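You operate a simulated robot arm through the tools that you are given. There is no shell and no other tool. Be economical: measure what you need, move in short steps, check, and stop when the job is done.

You are at the controls of a simulated robot arm. One attempt, no reset.

JOB
Tidy away the tins, the label roll and the black marker.
Fine: blue tin stacked on the green tin, roll in the grey pot; black cup to the arrow, marker in it.

It is judged by the outcome, as a careful person would: the job done as asked, and still so three seconds after it is handed in. It fails if anything else is knocked over, pushed out of place, dropped, spilled or broken.

ROBOT AND FRAMES
A 7-joint arm with a two-finger parallel gripper, fixed in place. Base frame: the origin is at the foot of the arm, x ahead of it, y to its left, z up; the work surface is at about z = 735. Readings come in mm, degrees, newtons and seconds.
With the tool pointing down near the work surface it reaches from about 280 to 680 mm from the base axis. Its first joint turns from -66.0 to 66.0 degrees. Payload 1.57 kg.
Tool frame: the origin (TCP) lies between the finger pads and is the grasp point; the fingertips stand 30 mm ahead of it; z points along the fingers, y is the line along which they close. Largest opening 110 mm; finger width 24, thickness 12; the body of the gripper, 48 by 112 mm, starts 78 mm behind the TCP.
Orientation is that of the tool frame in the base frame, as a unit quaternion [x, y, z, w]. With the fingers straight down and closing along the base's y, the tool's x points along the base's -x, its y along +y and its z along -z.

CONTROLS
- The arm moves only by the tool nudge_tool. Its argument "increments" is a list that holds one entry, the list of rows, each a list of 7 numbers: the finger opening in mm, from 0 to 110, then the shift along the tool's x, y, z in units of 40 mm (1.0 is 40 mm), then the turn, a rotation vector about the tool's x, y, z in units of 8 degrees (1.0 is 8 degrees). In form: [[[claw, tx, ty, tz, ax, ay, az], ...]]. A call has 1 to 12 rows; each row shifts and turns the commanded pose from where the row before left it, along the tool's axes as they then stand. A call with a number of a shift or a turn outside -1 to 1 is refused whole. A row lasts 0.2 s, in which the tool goes at most 50 mm and 8.6 degrees; a call with a longer step from one row to the next is refused whole, and so is a gripper value outside its range. Where a pose cannot be reached the arm comes as near as it can. A force on the tool above 70 N (or 10 N above the force at the start of the call, whichever is more), or a blocked arm, ends the call early, and 0.2 s more pass. Each finger travels about 108 mm/s and halts on what it meets, pressing with about 33 N; the grip force reading is that of the motor and also rises with nothing between the fingers. The clock runs only during rows and for 0.2 s after the last one: add rows that do not move to give the fingers time. It gives the time, the measured TCP pose, the force on the tool (base axes), the opening and the grip force at its end, in the units of the frame above (readings bear some noise).
- Cameras (640 x 400 px; columns grow to the right, rows downward): "scene" is fixed at [150.5, -378.3, 1406.4]; the picture's right is [0.90, -0.43, 0.00], its down [-0.24, -0.49, -0.84] and it looks along [0.36, 0.75, -0.55] (base axes); focal length 243 px, centre (320, 200). "wrist" rides on the gripper at [70, 16, -141] in the tool frame; the picture's right is [-0.23, 0.97, 0.00], its down [-0.86, -0.20, -0.48] and it looks along [-0.47, -0.11, 0.88] (tool axes); focal length 222 px, centre (320, 200). There is no depth. A picture from a camera that has moved, and an enlarged one, comes with that camera's place and axes in the base frame and with its lens.
- capture(camera): a new picture of that camera. It takes no simulated time.
- enlarge(camera, box): a new picture of the part [left, top, right, bottom] of that camera's present view, enlarged. It takes no simulated time.
- hand_in(): hands the job in; it is judged then, once.

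Go step by step. Nothing tells you positions but the pictures and the camera data: compare them with the known pose of the tool, close in by small moves and look again before you grip or let go. The budget is 120 turns and 76 pictures, counting those below and the enlarged ones. Unless the task says otherwise, let go and move clear before handing in, and close with one line.

The tools are called after "Request:" as name(argument=value, ...) on one line, values as JSON. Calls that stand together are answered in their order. nudge_tool: Moves the arm, as the interface text tells. Its arguments: {"type":"object","properties":{"increments":{"type":"array"}},"required":["increments"]} The other tools are called the same way: capture (camera) takes a picture; enlarge (camera, box) takes an enlarged picture of a part of a camera's view; hand_in () hands the job in.

At the start:

```text
clock: 0.0
position: [341.0, 184.1, 1245.1]
tool_rot: [0.0, 1.0, 0.001, 0.0]
ft_force: [0.2, -0.9, -0.3]
gripper_width: 110.1
finger_force: 0.1
```

scene: 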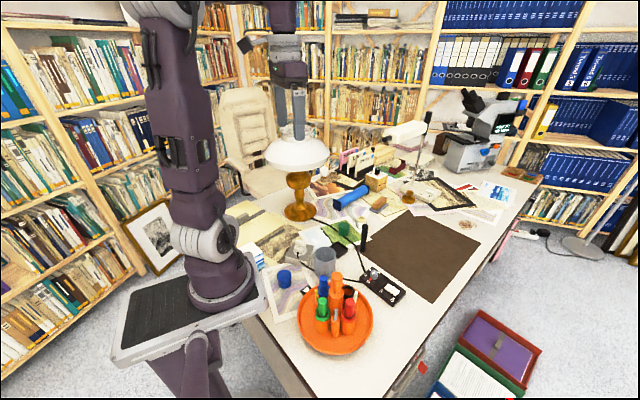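
wrist: 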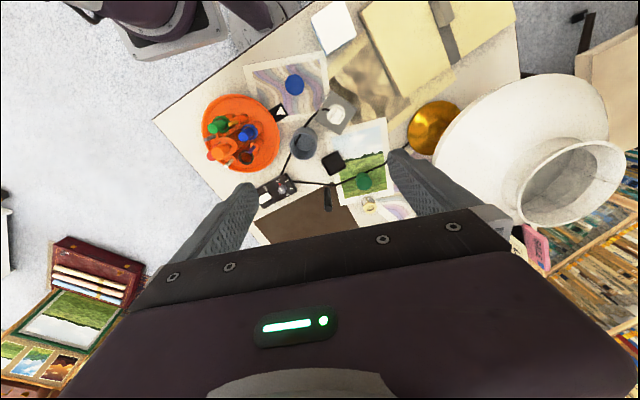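

I see a cluttered desk with the blue tin, grey pot, green tin and an orange tray; I'll enlarge both views to identify everything.

Request:
enlarge(camera="scene", box=[230, 170, 430, 360])

Request:
enlarge(camera="wrist", box=[180, 40, 440, 240])

```text
2.11 times, centred on (330, 265) of scene
camera zoom: at [150.5, -378.3, 1406.4], right [0.9, -0.43, 0.0], down [-0.24, -0.49, -0.84], along [0.36, 0.75, -0.55], focal length 511 px, centre (299, 63)
```

zoom: 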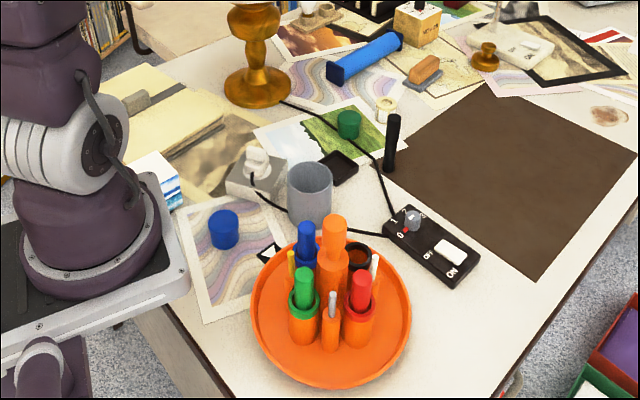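

```text
2.00 times, centred on (310, 140) of wrist
camera zoom: at [271.0, 200.7, 1387.2], right [0.23, 0.97, 0.0], down [0.86, -0.2, 0.48], along [0.47, -0.11, -0.88], focal length 444 px, centre (340, 320)
```

zoom: 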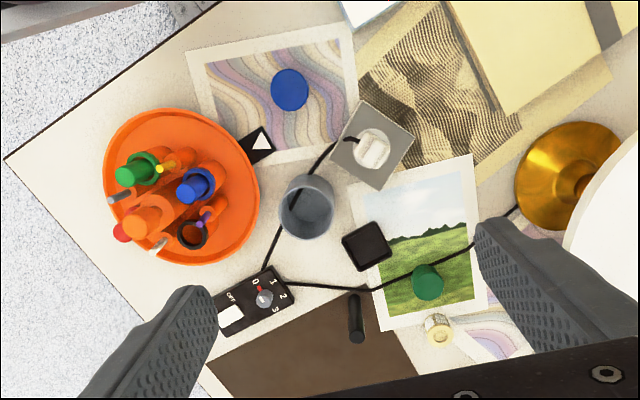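

The tray looks like a turntable with coloured cups, with the black cup to be turned to the arrow card. I'll move above it for a closer look.

Request:
nudge_tool(increments=[[[110, 0, -0.7, 0.77, 0, 0, 0], [110, 0, -0.7, 0.77, 0, 0, 0], [110, 0, -0.7, 0.77, 0, 0, 0], [110, 0, -0.7, 0.77, 0, 0, 0], [110, 0, -0.7, 0.77, 0, 0, 0], [110, 0, -0.7, 0.77, 0, 0, 0], [110, 0, -0.7, 0.77, 0, 0, 0], [110, 0, -0.7, 0.77, 0, 0, 0], [110, 0, 0, 0, 0, 0, 0]]])

Request:
capture(camera="wrist")

```text
clock: 2.0
position: [341.0, -36.7, 996.1]
tool_rot: [0.0, 1.0, 0.001, 0.0]
ft_force: [-0.3, 1.2, -0.1]
gripper_width: 110.1
finger_force: 0.0
```

```text
71 pictures are left
camera wrist: at [270.9, -21.3, 1136.7], right [0.23, 0.97, 0.0], down [0.86, -0.2, 0.48], along [0.47, -0.11, -0.88], focal length 222 px, centre (320, 200)
```

wrist: 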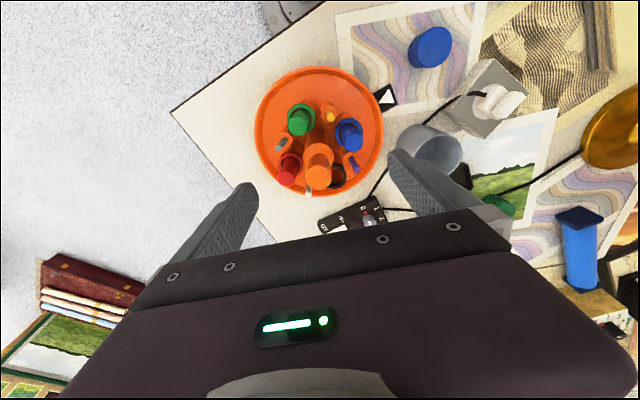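

Request:
enlarge(camera="wrist", box=[240, 50, 400, 210])

Request:
enlarge(camera="scene", box=[290, 225, 390, 360])

```text
2.50 times, centred on (320, 130) of wrist
camera zoom: at [270.9, -21.3, 1136.7], right [0.23, 0.97, 0.0], down [0.86, -0.2, 0.48], along [0.47, -0.11, -0.88], focal length 555 px, centre (320, 375)
```

zoom: 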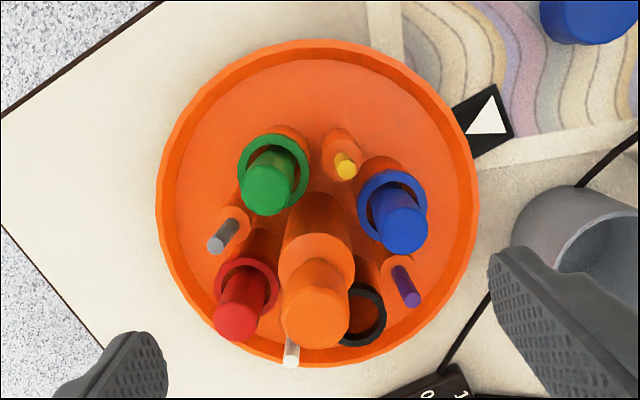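

```text
2.96 times, centred on (340, 292) of scene
camera zoom: at [150.5, -378.3, 1406.4], right [0.9, -0.43, 0.0], down [-0.24, -0.49, -0.84], along [0.36, 0.75, -0.55], focal length 719 px, centre (261, -74)
```

zoom: 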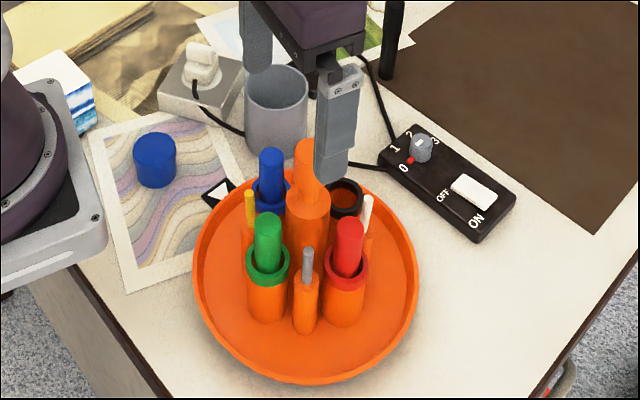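

The turntable has a centre knob at about [356, -42], top z≈930; the black cup is about 90° clockwise of the arrow. I'll pre-rotate the tool 45° above the knob, then look.

Request:
nudge_tool(increments=[[[50, -0.39, -0.145, 0, 0, 0, 0], [50, 0, 0, 0, 0, 0, 0.94], [50, 0, 0, 0, 0, 0, 0.94], [50, 0, 0, 0, 0, 0, 0.94], [50, 0, 0, 0, 0, 0, 0.94], [50, 0, 0, 0, 0, 0, 0.94], [50, 0, 0, 0, 0, 0, 0.94], [50, 0, 0, 0, 0, 0, 0]]])

Request:
capture(camera="wrist")

Request:
enlarge(camera="scene", box=[290, 225, 390, 360])

```text
clock: 3.8
position: [356.3, -44.7, 999.5]
tool_rot: [0.385, 0.923, 0.0, 0.001]
ft_force: [-0.3, 0.5, 0.4]
gripper_width: 50.1
finger_force: 0.0
```

```text
68 pictures are left
camera wrist: at [318.7, 15.7, 1140.8], right [0.85, 0.53, 0.0], down [0.46, -0.75, 0.48], along [0.25, -0.41, -0.88], focal length 222 px, centre (320, 200)
```

wrist: 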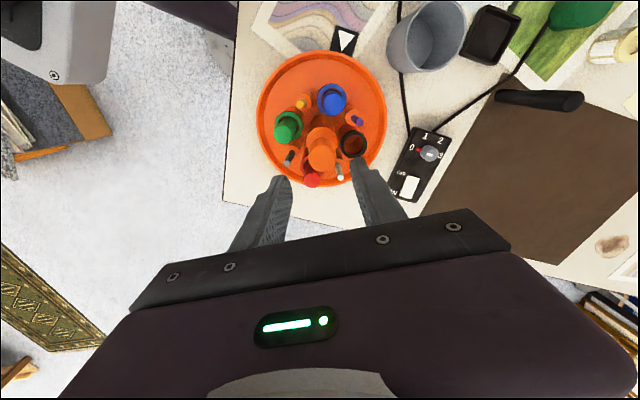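

```text
2.96 times, centred on (340, 292) of scene
camera zoom: at [150.5, -378.3, 1406.4], right [0.9, -0.43, 0.0], down [-0.24, -0.49, -0.84], along [0.36, 0.75, -0.55], focal length 719 px, centre (261, -74)
```

zoom: 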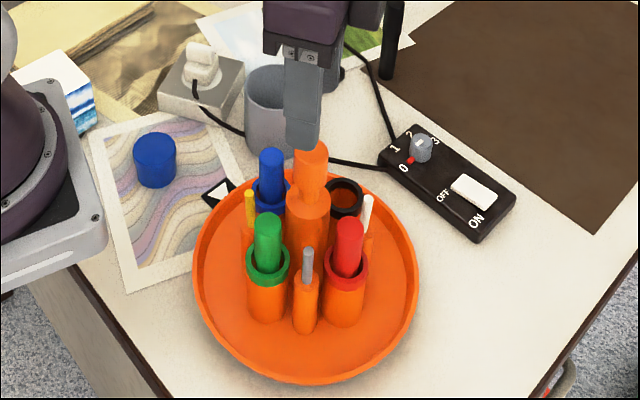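

The knob is below the fingers; I'll check its centre more precisely before descending.

Request:
enlarge(camera="wrist", box=[250, 100, 400, 200])

```text
4.00 times, centred on (325, 150) of wrist
camera zoom: at [318.7, 15.7, 1140.8], right [0.85, 0.53, 0.0], down [0.46, -0.75, 0.48], along [0.25, -0.41, -0.88], focal length 888 px, centre (300, 400)
```

zoom: 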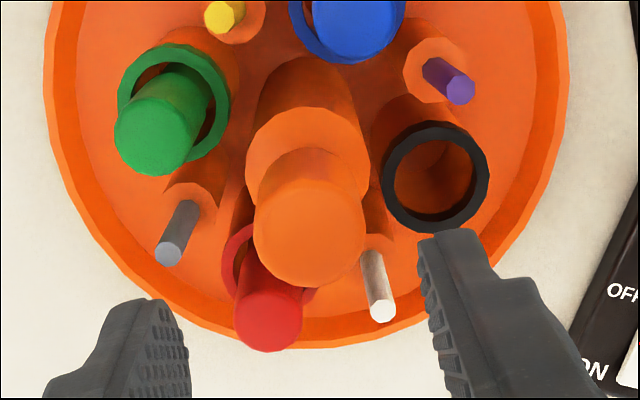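

The knob is centred at [355.5, -42] with its top at z≈931. Descending to z≈915 and closing on it.

Request:
nudge_tool(increments=[[[50, 0.058, 0.03, 0.5, 0, 0, 0], [50, 0, 0, 0.6, 0, 0, 0], [50, 0, 0, 0.6, 0, 0, 0], [50, 0, 0, 0.4, 0, 0, 0], [50, 0, 0, 0, 0, 0, 0], [20, 0, 0, 0, 0, 0, 0], [20, 0, 0, 0, 0, 0, 0], [20, 0, 0, 0, 0, 0, 0]]])

Request:
enlarge(camera="scene", box=[290, 225, 390, 360])

```text
clock: 5.6
position: [357.0, -40.9, 913.5]
tool_rot: [0.382, 0.924, 0.0, 0.0]
ft_force: [9.8, 17.4, -21.8]
gripper_width: 28.8
finger_force: 38.7
```

```text
2.96 times, centred on (340, 292) of scene
camera zoom: at [151.1, -377.8, 1406.5], right [0.9, -0.43, 0.0], down [-0.24, -0.5, -0.84], along [0.36, 0.75, -0.55], focal length 719 px, centre (261, -74)
```

zoom: 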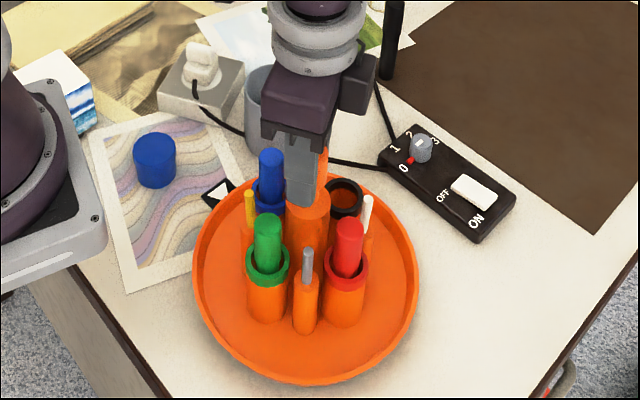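

The knob is gripped (28.8 mm). I'll start turning it gently counter-clockwise (seen from above) and check.

Request:
nudge_tool(increments=[[[20, 0, 0.04, 0, 0, 0, 0], [20, 0, 0, 0, 0, 0, -0.5], [20, 0, 0, 0, 0, 0, -0.5], [20, 0, 0, 0, 0, 0, -0.5], [20, 0, 0, 0, 0, 0, -0.5], [20, 0, 0, 0, 0, 0, 0]]])

Request:
enlarge(camera="scene", box=[290, 225, 390, 360])

```text
clock: 7.0
position: [355.0, -43.2, 915.4]
tool_rot: [0.251, 0.968, 0.0, -0.002]
ft_force: [-6.8, -15.8, -3.4]
gripper_width: 28.5
finger_force: 39.0
```

```text
2.96 times, centred on (340, 292) of scene
camera zoom: at [150.4, -378.7, 1406.3], right [0.9, -0.43, 0.0], down [-0.24, -0.49, -0.84], along [0.36, 0.75, -0.55], focal length 719 px, centre (261, -74)
```

zoom: 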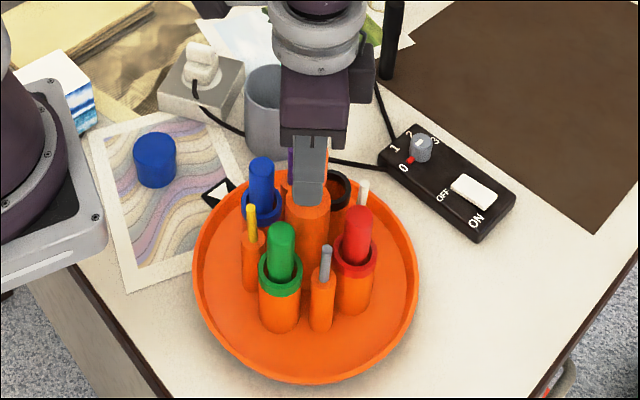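

The turntable follows (16° so far). Continuing.

Request:
nudge_tool(increments=[[[20, 0, -0.02, 0, 0, 0, -0.7], [20, 0, 0, 0, 0, 0, -0.7], [20, 0, 0, 0, 0, 0, -0.7], [20, 0, 0, 0, 0, 0, -0.7], [20, 0, 0, 0, 0, 0, -0.7], [20, 0, 0, 0, 0, 0, -0.7], [20, 0, 0, 0, 0, 0, -0.7], [20, 0, 0, 0, 0, 0, -0.7], [20, 0, 0, 0, 0, 0, -0.7], [20, 0, 0, 0, 0, 0, -0.7], [20, 0, 0, 0, 0, 0, -0.7], [20, 0, 0, 0, 0, 0, 0]]])

Request:
enlarge(camera="scene", box=[290, 225, 390, 360])

```text
clock: 9.6
position: [356.8, -43.1, 915.3]
tool_rot: [-0.279, 0.96, -0.001, -0.001]
ft_force: [-6.4, -37.6, -7.9]
gripper_width: 28.3
finger_force: 38.9
```

```text
2.96 times, centred on (340, 292) of scene
camera zoom: at [150.5, -379.2, 1406.2], right [0.9, -0.43, 0.0], down [-0.24, -0.49, -0.84], along [0.36, 0.75, -0.55], focal length 719 px, centre (261, -74)
```

zoom: 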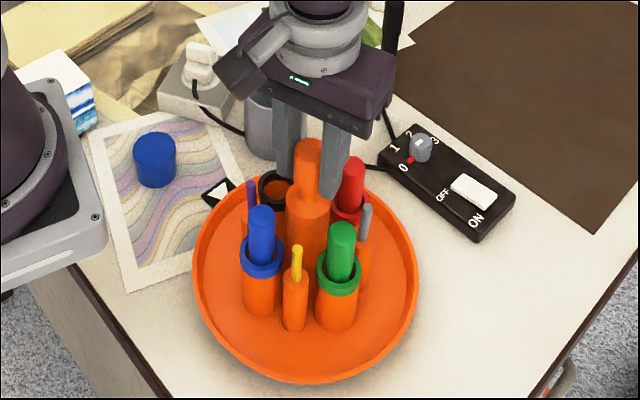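

About 77° turned; about 13° remain. I'll add that while easing the side load.

Request:
nudge_tool(increments=[[[20, 0.02, -0.03, 0, 0, 0, 0], [20, 0, 0, 0, 0, 0, -0.55], [20, 0, 0, 0, 0, 0, -0.55], [20, 0, 0, 0, 0, 0, -0.5], [20, 0, 0, 0, 0, 0, 0], [20, 0, 0, 0, 0, 0, 0]]])

Request:
enlarge(camera="scene", box=[290, 225, 390, 360])

Request:
capture(camera="wrist")

```text
clock: 11.0
position: [358.7, -43.0, 916.0]
tool_rot: [-0.386, 0.922, 0.001, 0.001]
ft_force: [4.1, -14.4, -27.9]
gripper_width: 28.4
finger_force: 38.8
```

```text
2.96 times, centred on (340, 292) of scene
camera zoom: at [151.0, -378.7, 1406.3], right [0.9, -0.43, 0.0], down [-0.24, -0.49, -0.84], along [0.36, 0.75, -0.55], focal length 719 px, centre (261, -74)
```

zoom: 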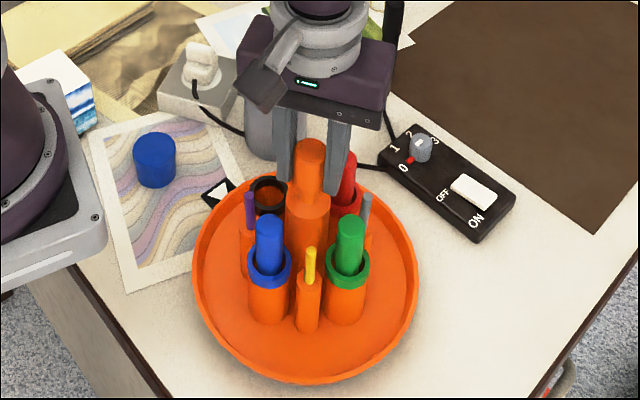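

```text
61 pictures are left
camera wrist: at [296.7, -82.4, 1056.9], right [-0.53, 0.85, 0.0], down [0.74, 0.47, 0.48], along [0.41, 0.26, -0.88], focal length 222 px, centre (320, 200)
```

wrist: 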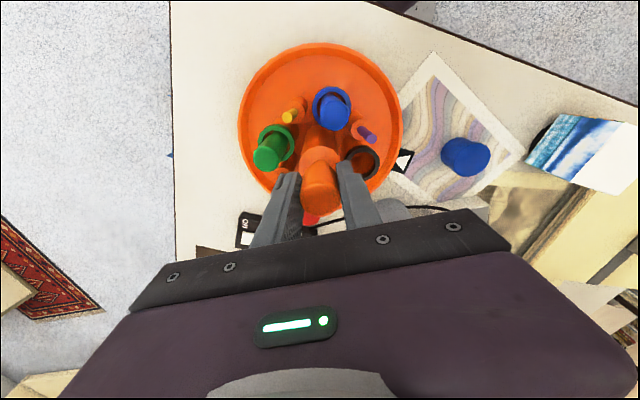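

The black cup now sits at the arrow. Releasing and lifting clear to verify.

Request:
nudge_tool(increments=[[[36, 0, 0, 0, 0, 0, 0], [50, 0, 0, 0, 0, 0, 0], [50, 0, 0, -0.6, 0, 0, 0], [50, 0, 0, -0.8, 0, 0, 0], [50, 0, 0, -0.8, 0, 0, 0], [50, 0, 0, -0.8, 0, 0, 0], [50, 0, 0, -0.8, 0, 0, 0], [50, 0, 0, 0, 0, 0, 0]]])

Request:
enlarge(camera="wrist", box=[240, 50, 420, 200])

Request:
enlarge(camera="scene", box=[290, 225, 390, 360])

```text
clock: 12.8
position: [354.7, -44.9, 1064.8]
tool_rot: [-0.385, 0.923, 0.0, -0.001]
ft_force: [0.3, 0.0, 0.1]
gripper_width: 50.2
finger_force: 0.1
```

```text
2.67 times, centred on (330, 125) of wrist
camera zoom: at [293.8, -82.5, 1206.9], right [-0.53, 0.85, 0.0], down [0.74, 0.47, 0.48], along [0.4, 0.26, -0.88], focal length 592 px, centre (293, 400)
```

zoom: 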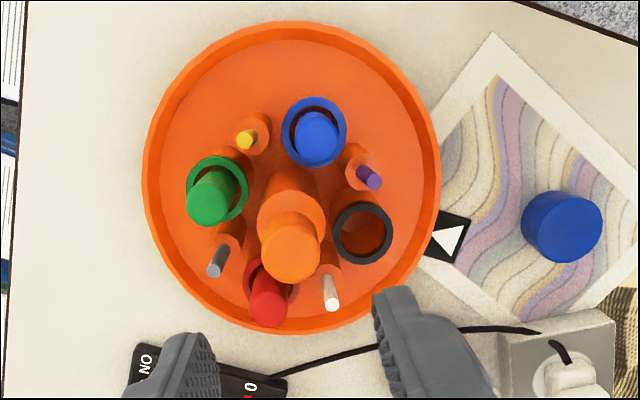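

```text
2.96 times, centred on (340, 292) of scene
camera zoom: at [150.5, -378.3, 1406.4], right [0.9, -0.43, 0.0], down [-0.24, -0.49, -0.84], along [0.36, 0.75, -0.55], focal length 719 px, centre (261, -74)
```

zoom: 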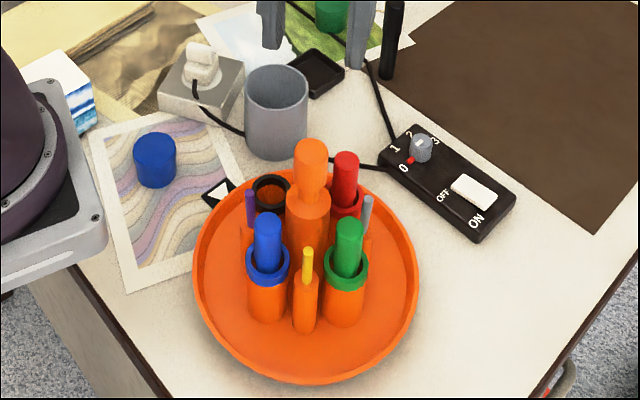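

The black cup now lies at 107° versus the arrow's 105°, so that's good. Next I'll straighten the tool and move near the standing black marker.

Request:
nudge_tool(increments=[[[60, 0, 0, 0, 0, 0, 0.94], [60, 0, 0, 0, 0, 0, 0.94], [60, 0, 0, 0, 0, 0, 0.94], [60, 0, 0, 0, 0, 0, 0.94], [60, 0, 0, 0, 0, 0, 0.94], [60, 0, 0, 0, 0, 0, 0.96], [60, -0.5625, 0.8167, 0.25, 0, 0, 0], [60, -0.5625, 0.8167, 0.25, 0, 0, 0], [60, -0.5625, 0.8167, 0.25, 0, 0, 0], [60, -0.5625, 0.8167, 0.25, 0, 0, 0], [60, -0.5625, 0.8167, 0.25, 0, 0, 0], [60, -0.5625, 0.8167, 0.25, 0, 0, 0]]])

Request:
capture(camera="wrist")

```text
clock: 15.4
position: [492.2, 154.2, 1006.1]
tool_rot: [0.001, 1.0, 0.0, 0.0]
ft_force: [0.1, -0.5, 0.7]
gripper_width: 59.8
finger_force: 0.0
```

```text
58 pictures are left
camera wrist: at [421.5, 169.2, 1147.1], right [0.23, 0.97, 0.0], down [0.85, -0.2, 0.48], along [0.47, -0.11, -0.88], focal length 222 px, centre (320, 200)
```

wrist: 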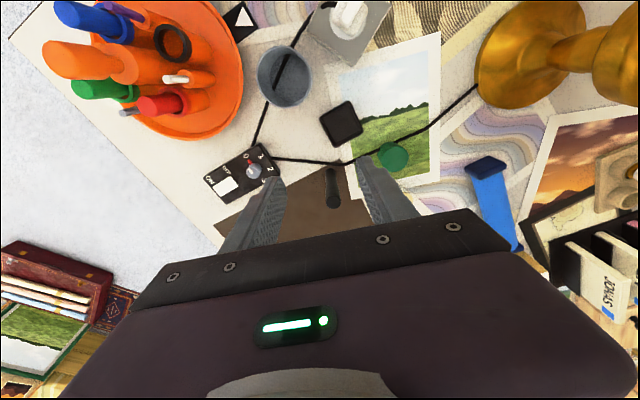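

I see the marker at (334,190) and a dark line inside the grey pot; I'll enlarge both.

Request:
enlarge(camera="wrist", box=[240, 30, 360, 110])

Request:
enlarge(camera="wrist", box=[280, 90, 440, 220])

Request:
enlarge(camera="scene", box=[320, 170, 440, 260])

```text
5.00 times, centred on (300, 70) of wrist
camera zoom: at [421.5, 169.2, 1147.1], right [0.23, 0.97, 0.0], down [0.85, -0.2, 0.48], along [0.47, -0.11, -0.88], focal length 1111 px, centre (420, 850)
```

zoom: 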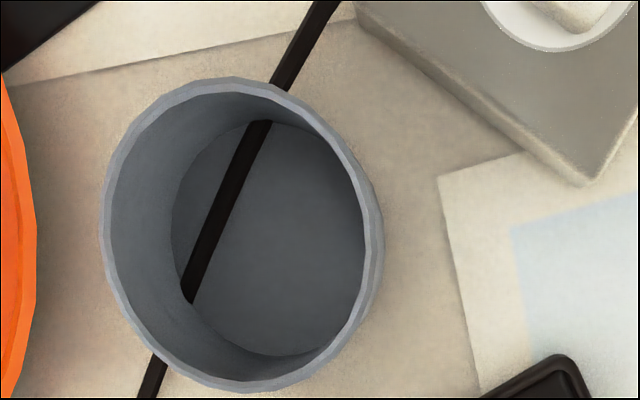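

```text
3.08 times, centred on (360, 155) of wrist
camera zoom: at [421.5, 169.2, 1147.1], right [0.23, 0.97, 0.0], down [0.85, -0.2, 0.48], along [0.47, -0.11, -0.88], focal length 684 px, centre (197, 338)
```

zoom: 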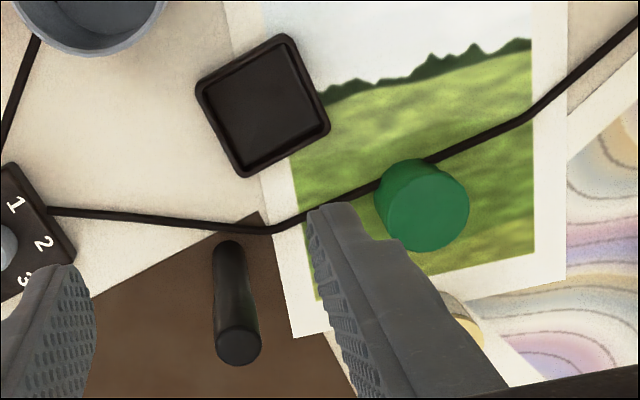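

```text
4.44 times, centred on (380, 215) of scene
camera zoom: at [150.5, -378.3, 1406.4], right [0.9, -0.43, 0.0], down [-0.24, -0.49, -0.84], along [0.36, 0.75, -0.55], focal length 1078 px, centre (53, 133)
```

zoom: 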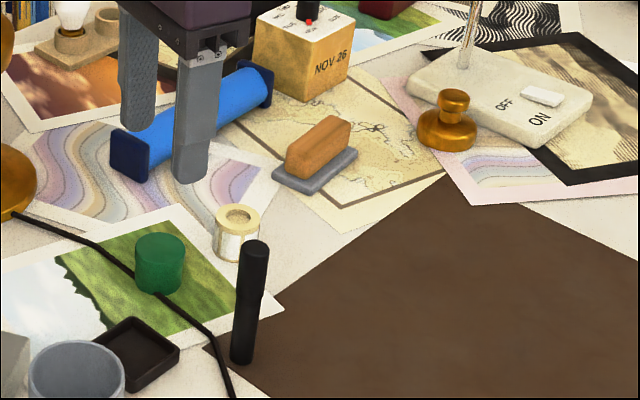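

The marker stands at [584, 152], z 735–858, about 22 mm thick. I'll turn the tool about 84° so the fingers later fit beside the neighbouring pens and the knob.

Request:
nudge_tool(increments=[[[60, 0, 0, 0, 0, 0, 0.875], [60, 0, 0, 0, 0, 0, 0.875], [60, 0, 0, 0, 0, 0, 0.875], [60, 0, 0, 0, 0, 0, 0.875], [60, 0, 0, 0, 0, 0, 0.875], [60, 0, 0, 0, 0, 0, 0.875], [60, 0, 0, 0, 0, 0, 0.875], [60, 0, 0, 0, 0, 0, 0.875], [60, 0, 0, 0, 0, 0, 0.875], [60, 0, 0, 0, 0, 0, 0.875], [60, 0, 0, 0, 0, 0, 0.875], [60, 0, 0, 0, 0, 0, 0.875]]])

```text
clock: 18.0
position: [490.8, 153.3, 1007.3]
tool_rot: [0.669, 0.743, 0.0, 0.0]
ft_force: [0.8, -0.5, -0.9]
gripper_width: 60.0
finger_force: 0.0
```

Orientation reached. Moving above the marker at z≈950.

Request:
nudge_tool(increments=[[[50, -0.092, 0.77, 0.475, 0, 0, 0], [50, -0.092, 0.77, 0.475, 0, 0, 0], [50, -0.092, 0.77, 0.475, 0, 0, 0], [50, 0, 0, 0, 0, 0, 0]]])

Request:
enlarge(camera="wrist", box=[240, 80, 400, 210])

```text
clock: 19.0
position: [587.2, 151.2, 948.1]
tool_rot: [0.669, 0.743, 0.0, 0.001]
ft_force: [0.3, -0.6, -0.4]
gripper_width: 49.8
finger_force: 0.1
```

```text
3.08 times, centred on (320, 145) of wrist
camera zoom: at [594.6, 220.8, 1089.5], right [0.99, -0.12, 0.0], down [-0.11, -0.87, 0.48], along [-0.06, -0.47, -0.88], focal length 684 px, centre (320, 369)
```

zoom: 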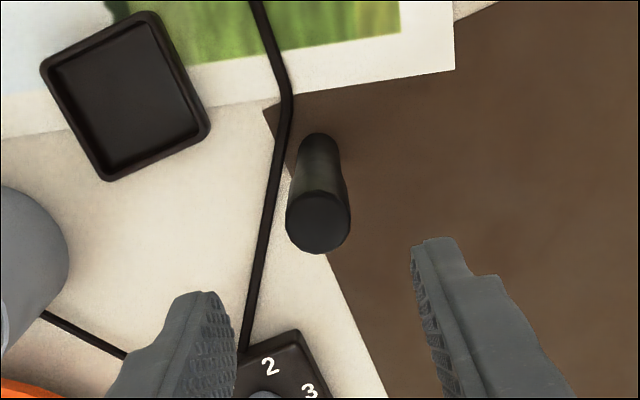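

The marker top is at about [585, 153.5]; descending to z≈836 and closing.

Request:
nudge_tool(increments=[[[50, 0.055, -0.045, 0.5, 0, 0, 0], [50, 0, 0, 0.7, 0, 0, 0], [50, 0, 0, 0.7, 0, 0, 0], [50, 0, 0, 0.7, 0, 0, 0], [50, 0, 0, 0.2, 0, 0, 0], [50, 0, 0, 0, 0, 0, 0], [35, 0, 0, 0, 0, 0, 0], [15, 0, 0, 0, 0, 0, 0], [15, 0, 0, 0, 0, 0, 0], [15, 0, 0, 0, 0, 0, 0]]])

Request:
enlarge(camera="scene", box=[320, 170, 440, 260])

```text
clock: 21.2
position: [582.1, 149.5, 836.1]
tool_rot: [0.669, 0.743, 0.0, 0.0]
ft_force: [0.4, 0.0, -0.1]
gripper_width: 21.6
finger_force: 32.6
```

```text
4.44 times, centred on (380, 215) of scene
camera zoom: at [150.6, -378.3, 1406.4], right [0.9, -0.43, 0.0], down [-0.24, -0.49, -0.84], along [0.36, 0.75, -0.55], focal length 1078 px, centre (53, 133)
```

zoom: 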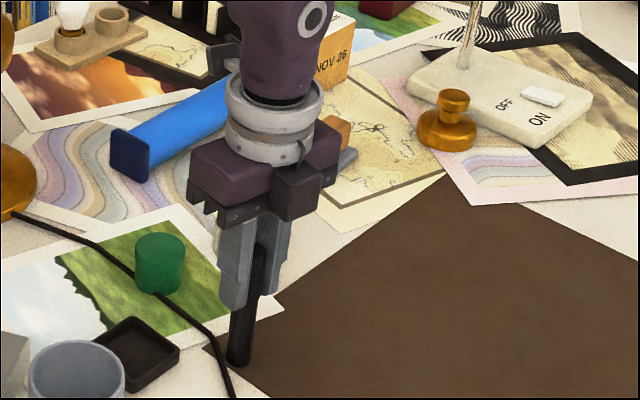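

Marker gripped (21.6 mm). Lifting it to z≈1030 first.

Request:
nudge_tool(increments=[[[15, 0, 0, -0.4, 0, 0, 0], [15, 0, 0, -0.8, 0, 0, 0], [15, 0, 0, -0.8, 0, 0, 0], [15, 0, 0, -0.9, 0, 0, 0], [15, 0, 0, -1, 0, 0, 0], [15, 0, 0, -1, 0, 0, 0], [15, 0, 0, 0, 0, 0, 0]]])

Request:
enlarge(camera="scene", box=[310, 120, 450, 260])

```text
clock: 22.8
position: [580.0, 152.0, 1033.0]
tool_rot: [0.669, 0.743, 0.001, 0.0]
ft_force: [0.5, -0.1, -1.5]
gripper_width: 21.5
finger_force: 33.1
```

```text
2.86 times, centred on (380, 190) of scene
camera zoom: at [150.5, -378.3, 1406.4], right [0.9, -0.43, 0.0], down [-0.24, -0.49, -0.84], along [0.36, 0.75, -0.55], focal length 693 px, centre (149, 229)
```

zoom: 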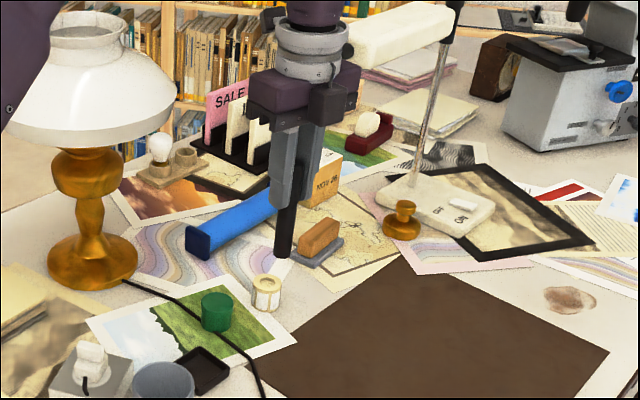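

Marker is held vertical. Carrying it toward a spot above the black cup.

Request:
nudge_tool(increments=[[[15, -0.384, -0.797, 0, 0, 0, 0], [15, -0.384, -0.797, 0, 0, 0, 0], [15, -0.384, -0.797, 0, 0, 0, 0], [15, -0.384, -0.797, 0, 0, 0, 0], [15, -0.384, -0.797, 0, 0, 0, 0], [15, -0.384, -0.797, 0, 0, 0, 0], [15, -0.384, -0.797, 0, 0, 0, 0], [15, -0.384, -0.797, 0, 0, 0, 0], [15, 0, 0, 0, 0, 0, 0], [15, 0, 0, 0, 0, 0, 0]]])

Request:
enlarge(camera="wrist", box=[240, 80, 400, 210])

Request:
enlarge(camera="scene", box=[290, 205, 390, 340])

```text
clock: 25.0
position: [341.3, 2.4, 1035.8]
tool_rot: [0.669, 0.744, 0.0, 0.0]
ft_force: [-0.5, 0.4, -0.6]
gripper_width: 21.5
finger_force: 32.8
```

```text
3.08 times, centred on (320, 145) of wrist
camera zoom: at [350.5, 73.4, 1177.8], right [0.99, -0.12, 0.0], down [-0.11, -0.87, 0.48], along [-0.06, -0.47, -0.88], focal length 684 px, centre (320, 369)
```

zoom: 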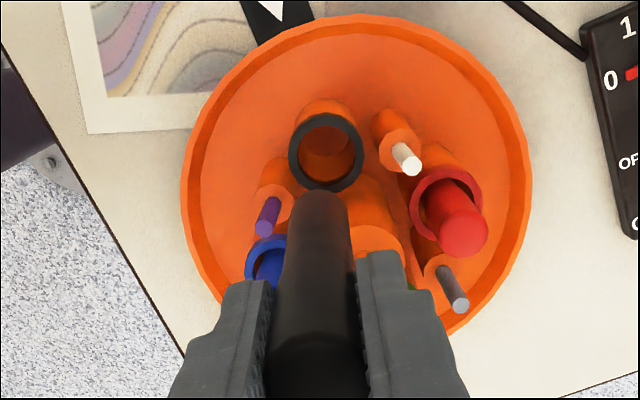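

```text
2.96 times, centred on (340, 272) of scene
camera zoom: at [150.5, -378.3, 1406.4], right [0.9, -0.43, 0.0], down [-0.24, -0.49, -0.84], along [0.36, 0.75, -0.55], focal length 719 px, centre (261, -15)
```

zoom: 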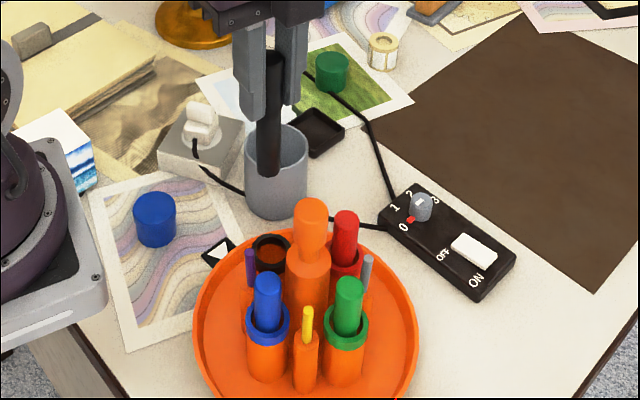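

The marker tip needs about +3 mm x, +2 mm y to be over the cup. Adjusting and lowering partway for a recheck.

Request:
nudge_tool(increments=[[[15, 0.042, 0.075, 0.5, 0, 0, 0], [15, 0, 0, 0.6, 0, 0, 0], [15, 0, 0, 0.6, 0, 0, 0], [15, 0, 0, 0.5, 0, 0, 0], [15, 0, 0, 0, 0, 0, 0], [15, 0, 0, 0, 0, 0, 0]]])

Request:
enlarge(camera="wrist", box=[240, 80, 400, 210])

Request:
enlarge(camera="scene", box=[300, 225, 370, 315])

```text
clock: 26.4
position: [344.5, 3.3, 946.4]
tool_rot: [0.668, 0.744, 0.0, 0.0]
ft_force: [-0.3, 0.0, -0.1]
gripper_width: 21.6
finger_force: 33.4
```

```text
3.08 times, centred on (320, 145) of wrist
camera zoom: at [353.3, 74.4, 1088.5], right [0.99, -0.12, 0.0], down [-0.11, -0.87, 0.48], along [-0.06, -0.47, -0.88], focal length 684 px, centre (320, 369)
```

zoom: 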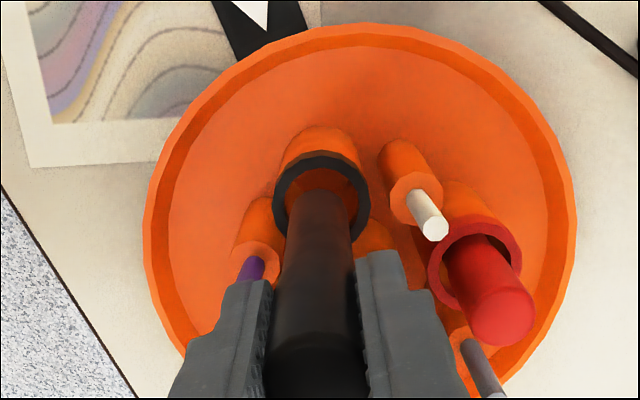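

```text
4.44 times, centred on (335, 270) of scene
camera zoom: at [150.6, -378.3, 1406.4], right [0.9, -0.43, 0.0], down [-0.24, -0.49, -0.84], along [0.36, 0.75, -0.55], focal length 1078 px, centre (253, -111)
```

zoom: 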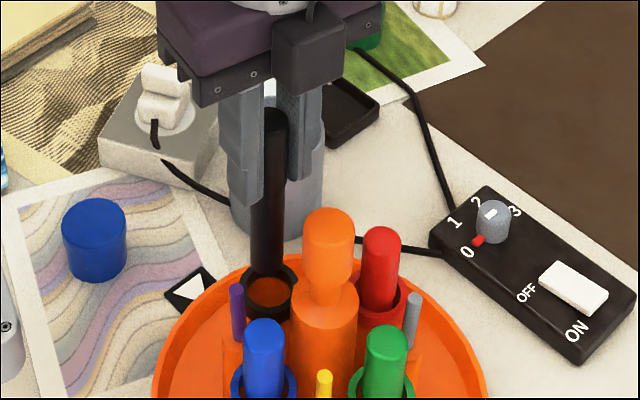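

Tip and ring agree within ~1–2 mm in both views. Lowering into the cup.

Request:
nudge_tool(increments=[[[15, 0, 0.01, 0.3, 0, 0, 0], [15, 0, 0, 0.3, 0, 0, 0], [15, 0, 0, 0.3, 0, 0, 0], [15, 0, 0, 0.3, 0, 0, 0], [15, 0, 0, 0.3, 0, 0, 0], [15, 0, 0, 0, 0, 0, 0]]])

Request:
enlarge(camera="scene", box=[300, 225, 370, 315])

Request:
enlarge(camera="wrist", box=[240, 80, 400, 210])

```text
clock: 27.8
position: [345.5, 7.0, 887.5]
tool_rot: [0.668, 0.744, 0.0, 0.0]
ft_force: [-0.1, 1.5, -0.8]
gripper_width: 21.4
finger_force: 33.5
```

```text
4.44 times, centred on (335, 270) of scene
camera zoom: at [150.6, -378.3, 1406.4], right [0.9, -0.43, 0.0], down [-0.24, -0.49, -0.84], along [0.36, 0.75, -0.55], focal length 1078 px, centre (253, -111)
```

zoom: 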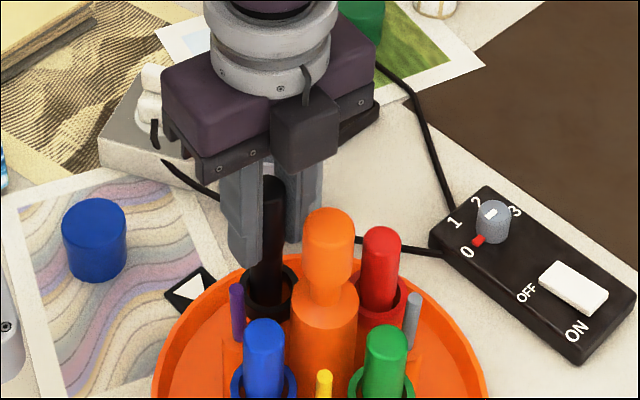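

```text
3.08 times, centred on (320, 145) of wrist
camera zoom: at [354.1, 77.1, 1029.6], right [0.99, -0.12, 0.0], down [-0.11, -0.87, 0.48], along [-0.06, -0.47, -0.88], focal length 684 px, centre (320, 369)
```

zoom: 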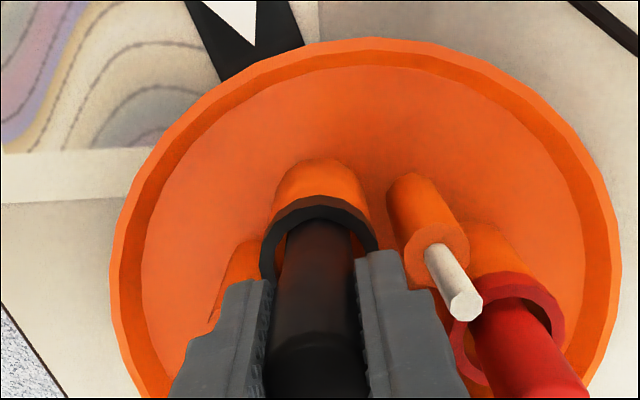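

The marker is inside the ring. Lowering in small steps to the cup floor.

Request:
nudge_tool(increments=[[[15, 0, 0, 0.15, 0, 0, 0], [15, 0, 0, 0.15, 0, 0, 0], [15, 0, 0, 0.12, 0, 0, 0], [15, 0, 0, 0, 0, 0, 0]]])

```text
clock: 28.8
position: [346.5, 8.6, 869.9]
tool_rot: [0.668, 0.744, -0.001, 0.0]
ft_force: [-0.8, -0.8, 0.0]
gripper_width: 21.3
finger_force: 33.5
```

Request:
nudge_tool(increments=[[[15, 0, 0, 0.08, 0, 0, 0], [15, 0, 0, 0.08, 0, 0, 0], [15, 0, 0, 0, 0, 0, 0]]])

Request:
enlarge(camera="scene", box=[300, 225, 370, 315])

```text
clock: 29.6
position: [345.3, 6.1, 863.1]
tool_rot: [0.669, 0.743, 0.001, -0.001]
ft_force: [-0.4, 0.0, -0.6]
gripper_width: 21.4
finger_force: 32.9
```

```text
4.44 times, centred on (335, 270) of scene
camera zoom: at [150.6, -378.3, 1406.4], right [0.9, -0.43, 0.0], down [-0.24, -0.49, -0.84], along [0.36, 0.75, -0.55], focal length 1078 px, centre (253, -111)
```

zoom: 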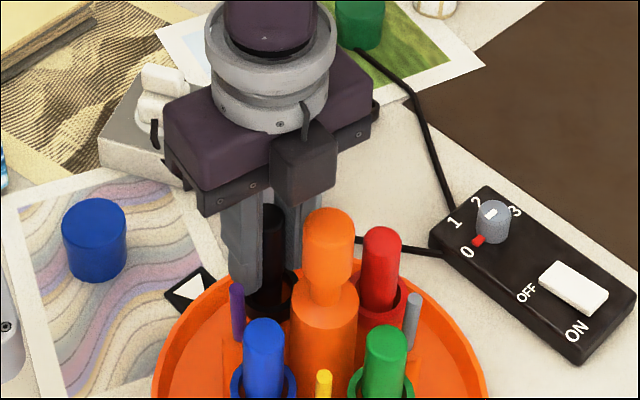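

Request:
nudge_tool(increments=[[[15, 0, 0, 0.06, 0, 0, 0], [15, 0, 0, 0.06, 0, 0, 0], [15, 0, 0, 0, 0, 0, 0]]])

```text
clock: 30.4
position: [343.4, 6.0, 858.1]
tool_rot: [0.669, 0.744, 0.0, 0.0]
ft_force: [-0.8, 0.0, -0.4]
gripper_width: 21.4
finger_force: 32.8
```

The marker is essentially at the cup's floor level; releasing gently.

Request:
nudge_tool(increments=[[[24, 0, 0, 0, 0, 0, 0], [28, 0, 0, 0, 0, 0, 0], [30, 0, 0, 0, 0, 0, 0], [30, 0, 0, 0, 0, 0, 0]]])

Request:
enlarge(camera="scene", box=[300, 225, 370, 315])

Request:
enlarge(camera="wrist", box=[240, 80, 400, 210])

```text
clock: 31.4
position: [345.7, 6.6, 858.2]
tool_rot: [0.669, 0.743, 0.0, -0.001]
ft_force: [1.0, -0.2, -0.3]
gripper_width: 29.9
finger_force: 0.1
```

```text
4.44 times, centred on (335, 270) of scene
camera zoom: at [150.5, -378.3, 1406.4], right [0.9, -0.43, 0.0], down [-0.24, -0.49, -0.84], along [0.36, 0.75, -0.55], focal length 1078 px, centre (253, -111)
```

zoom: 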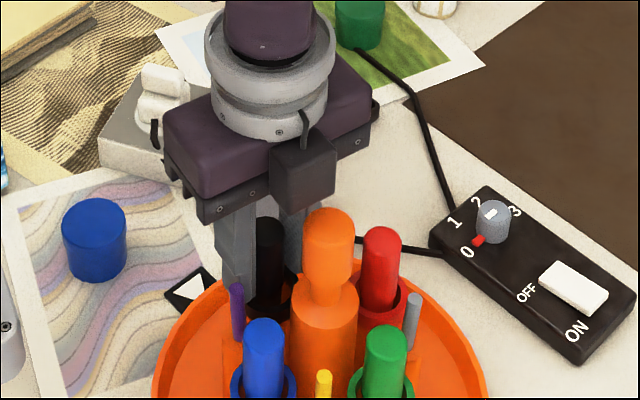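

```text
3.08 times, centred on (320, 145) of wrist
camera zoom: at [353.5, 76.3, 999.5], right [0.99, -0.12, 0.0], down [-0.11, -0.87, 0.48], along [-0.06, -0.47, -0.88], focal length 684 px, centre (320, 369)
```

zoom: 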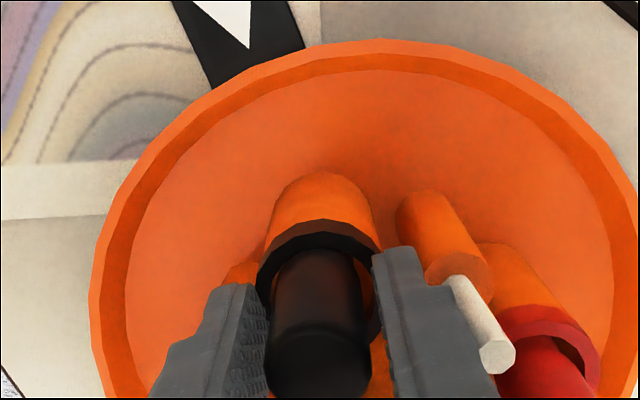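

Released; now raising straight up to z≈1060.

Request:
nudge_tool(increments=[[[28, 0, 0, -0.2, 0, 0, 0], [28, 0, 0, -0.5, 0, 0, 0], [28, 0, 0, -0.8, 0, 0, 0], [28, 0, 0, -0.9, 0, 0, 0], [28, 0, 0, -0.9, 0, 0, 0], [28, 0, 0, -0.9, 0, 0, 0], [28, 0, 0, -0.9, 0, 0, 0], [28, 0, 0, 0, 0, 0, 0]]])

Request:
enlarge(camera="scene", box=[290, 225, 390, 360])

Request:
capture(camera="wrist")

```text
clock: 33.2
position: [343.0, 6.6, 1061.0]
tool_rot: [0.67, 0.743, 0.0, 0.0]
ft_force: [-0.2, 0.5, 0.3]
gripper_width: 27.8
finger_force: 0.0
```

```text
2.96 times, centred on (340, 292) of scene
camera zoom: at [150.5, -378.3, 1406.4], right [0.9, -0.43, 0.0], down [-0.24, -0.49, -0.84], along [0.36, 0.75, -0.55], focal length 719 px, centre (261, -74)
```

zoom: 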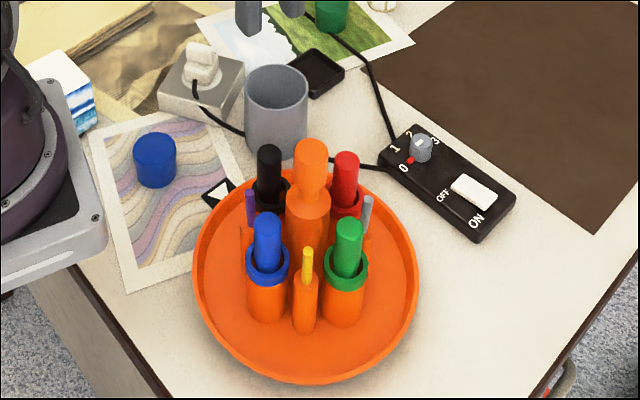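

```text
41 pictures are left
camera wrist: at [352.0, 76.3, 1203.2], right [0.99, -0.12, 0.0], down [-0.11, -0.87, 0.48], along [-0.06, -0.48, -0.88], focal length 222 px, centre (320, 200)
```

wrist: 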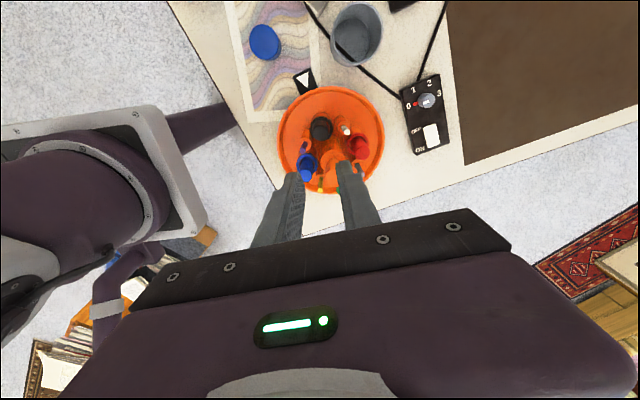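

The marker stands in the black cup at the arrow. Next I'll go above the blue tin at about [266, 133].

Request:
nudge_tool(increments=[[[80, 0.665, -0.317, 0.7, 0, 0, 0], [80, 0.665, -0.317, 0.8, 0, 0, 0], [80, 0.665, -0.317, 0.8, 0, 0, 0], [80, 0.665, -0.317, 0.8, 0, 0, 0], [80, 0.665, -0.317, 0.8, 0, 0, 0], [80, 0, 0, 0, 0, 0, 0]]])

Request:
capture(camera="wrist")

Request:
capture(camera="scene")

```text
clock: 34.6
position: [268.9, 134.0, 906.2]
tool_rot: [0.668, 0.744, 0.0, 0.0]
ft_force: [-0.1, 0.0, -0.3]
gripper_width: 80.0
finger_force: 0.1
```

```text
40 pictures are left
camera wrist: at [277.3, 204.6, 1047.6], right [0.99, -0.12, 0.0], down [-0.11, -0.87, 0.48], along [-0.06, -0.48, -0.88], focal length 222 px, centre (320, 200)
```

wrist: 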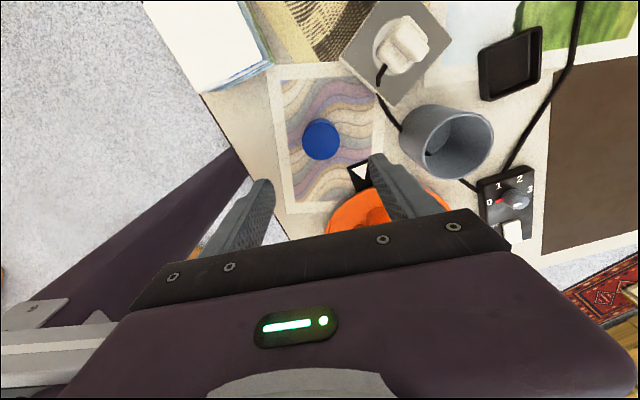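

```text
39 pictures are left
```

scene: 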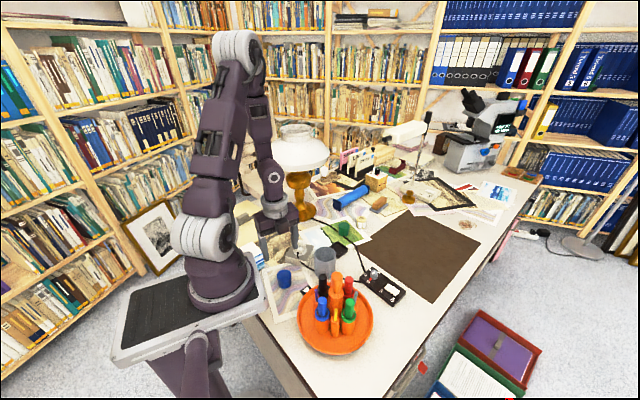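

Request:
enlarge(camera="wrist", box=[270, 100, 370, 180])

Request:
enlarge(camera="scene", box=[250, 230, 350, 310])

```text
5.00 times, centred on (320, 140) of wrist
camera zoom: at [277.3, 204.6, 1047.6], right [0.99, -0.12, 0.0], down [-0.11, -0.87, 0.48], along [-0.06, -0.48, -0.88], focal length 1111 px, centre (320, 500)
```

zoom: 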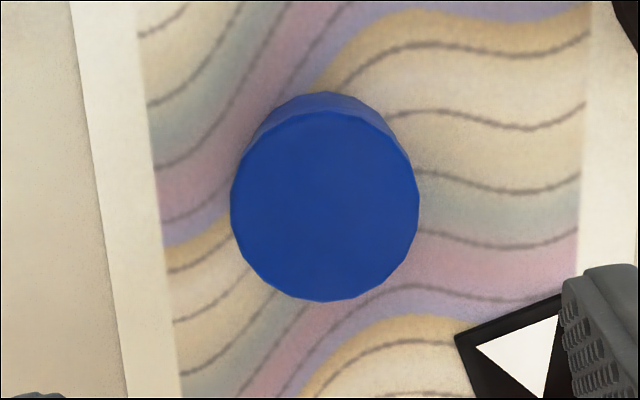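

```text
5.00 times, centred on (300, 270) of scene
camera zoom: at [150.6, -378.3, 1406.4], right [0.9, -0.43, 0.0], down [-0.24, -0.49, -0.84], along [0.36, 0.75, -0.55], focal length 1213 px, centre (420, -150)
```

zoom: 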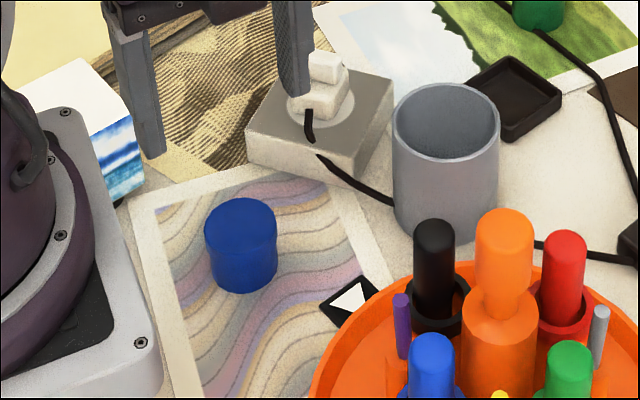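

The blue tin is centred at [270, 137.5], 46 mm wide, top z≈775. Descending to z≈769 and gripping.

Request:
nudge_tool(increments=[[[64, 0.085, 0.037, 0.4, 0, 0, 0], [64, 0, 0, 0.7, 0, 0, 0], [64, 0, 0, 0.7, 0, 0, 0], [64, 0, 0, 0.7, 0, 0, 0], [64, 0, 0, 0.6, 0, 0, 0], [64, 0, 0, 0.3, 0, 0, 0], [64, 0, 0, 0, 0, 0, 0]]])

Request:
enlarge(camera="wrist", box=[230, 100, 410, 220])

```text
clock: 36.2
position: [268.0, 135.8, 768.2]
tool_rot: [0.669, 0.744, -0.001, 0.0]
ft_force: [-0.4, -0.2, 0.1]
gripper_width: 64.2
finger_force: 0.0
```

```text
3.33 times, centred on (320, 160) of wrist
camera zoom: at [277.5, 206.9, 910.2], right [0.99, -0.12, 0.0], down [-0.11, -0.87, 0.48], along [-0.06, -0.47, -0.88], focal length 740 px, centre (320, 333)
```

zoom: 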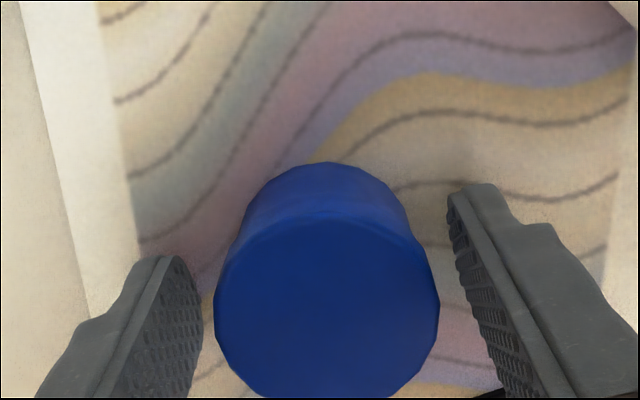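

The tin is centred between the fingers. Closing, then lifting.

Request:
nudge_tool(increments=[[[50, 0, 0, 0, 0, 0, 0], [38, 0, 0, 0, 0, 0, 0], [38, 0, 0, 0, 0, 0, 0], [38, 0, 0, 0, 0, 0, 0], [38, 0, 0, -0.3, 0, 0, 0], [38, 0, 0, -0.7, 0, 0, 0], [38, 0, 0, -1, 0, 0, 0], [38, 0, 0, -1, 0, 0, 0], [38, 0, 0, -1, 0, 0, 0], [38, 0, 0, -1, 0, 0, 0], [38, 0, 0, 0, 0, 0, 0]]])

Request:
capture(camera="wrist")

```text
clock: 38.6
position: [270.7, 138.1, 974.2]
tool_rot: [0.668, 0.744, -0.001, -0.001]
ft_force: [-0.6, 0.0, -0.1]
gripper_width: 45.6
finger_force: 33.4
```

```text
35 pictures are left
camera wrist: at [278.4, 208.5, 1115.3], right [0.99, -0.12, 0.0], down [-0.11, -0.87, 0.48], along [-0.06, -0.47, -0.88], focal length 222 px, centre (320, 200)
```

wrist: 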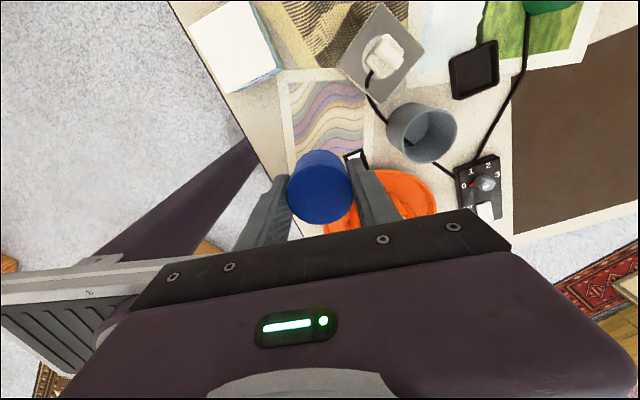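

Blue tin held (45.6 mm). The green tin's top is centred at about [571, 269]; I'll travel along x first (clear of the lamp shade), then y.

Request:
nudge_tool(increments=[[[38, 0, 0.975, 0.15, 0, 0, 0], [38, 0, 0.975, 0.15, 0, 0, 0], [38, 0, 0.975, 0.15, 0, 0, 0], [38, 0, 0.975, 0.15, 0, 0, 0], [38, 0, 0.975, 0.15, 0, 0, 0], [38, 0, 0.975, 0.15, 0, 0, 0], [38, 0, 0.975, 0.15, 0, 0, 0], [38, 0, 0.975, 0.15, 0, 0, 0], [38, 0.7, 0, 0, 0, 0, 0], [38, 0.7, 0, 0, 0, 0, 0], [38, 0.7, 0, 0, 0, 0, 0], [38, 0, 0, 0, 0, 0, 0]]])

Request:
capture(camera="wrist")

Request:
enlarge(camera="scene", box=[300, 150, 420, 260])

```text
clock: 41.2
position: [569.0, 252.0, 922.1]
tool_rot: [0.67, 0.743, 0.0, 0.001]
ft_force: [0.7, 0.0, -0.9]
gripper_width: 45.3
finger_force: 32.7
```

```text
34 pictures are left
camera wrist: at [578.2, 322.1, 1063.4], right [0.99, -0.12, 0.0], down [-0.11, -0.87, 0.48], along [-0.06, -0.48, -0.88], focal length 222 px, centre (320, 200)
```

wrist: 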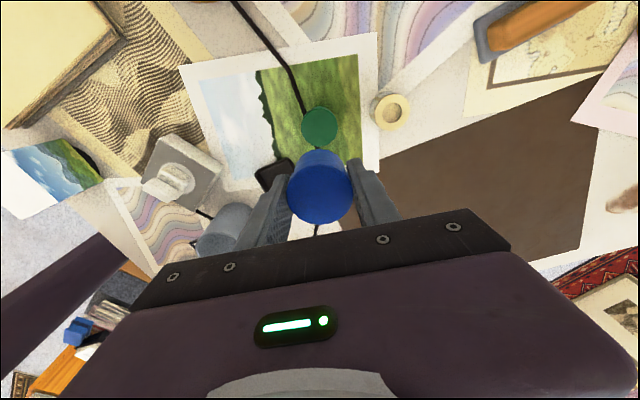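

```text
3.64 times, centred on (360, 205) of scene
camera zoom: at [150.6, -378.2, 1406.4], right [0.9, -0.43, 0.0], down [-0.24, -0.49, -0.84], along [0.36, 0.75, -0.55], focal length 882 px, centre (174, 182)
```

zoom: 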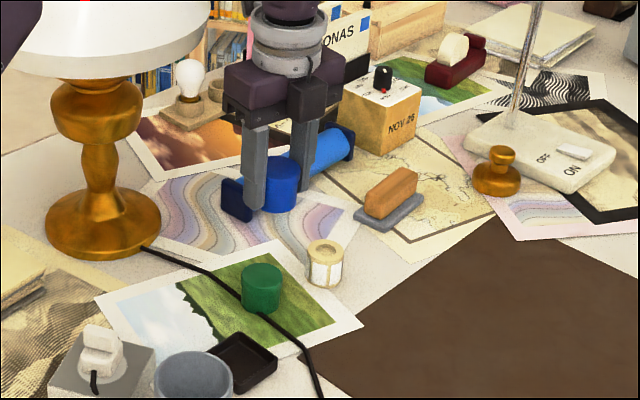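

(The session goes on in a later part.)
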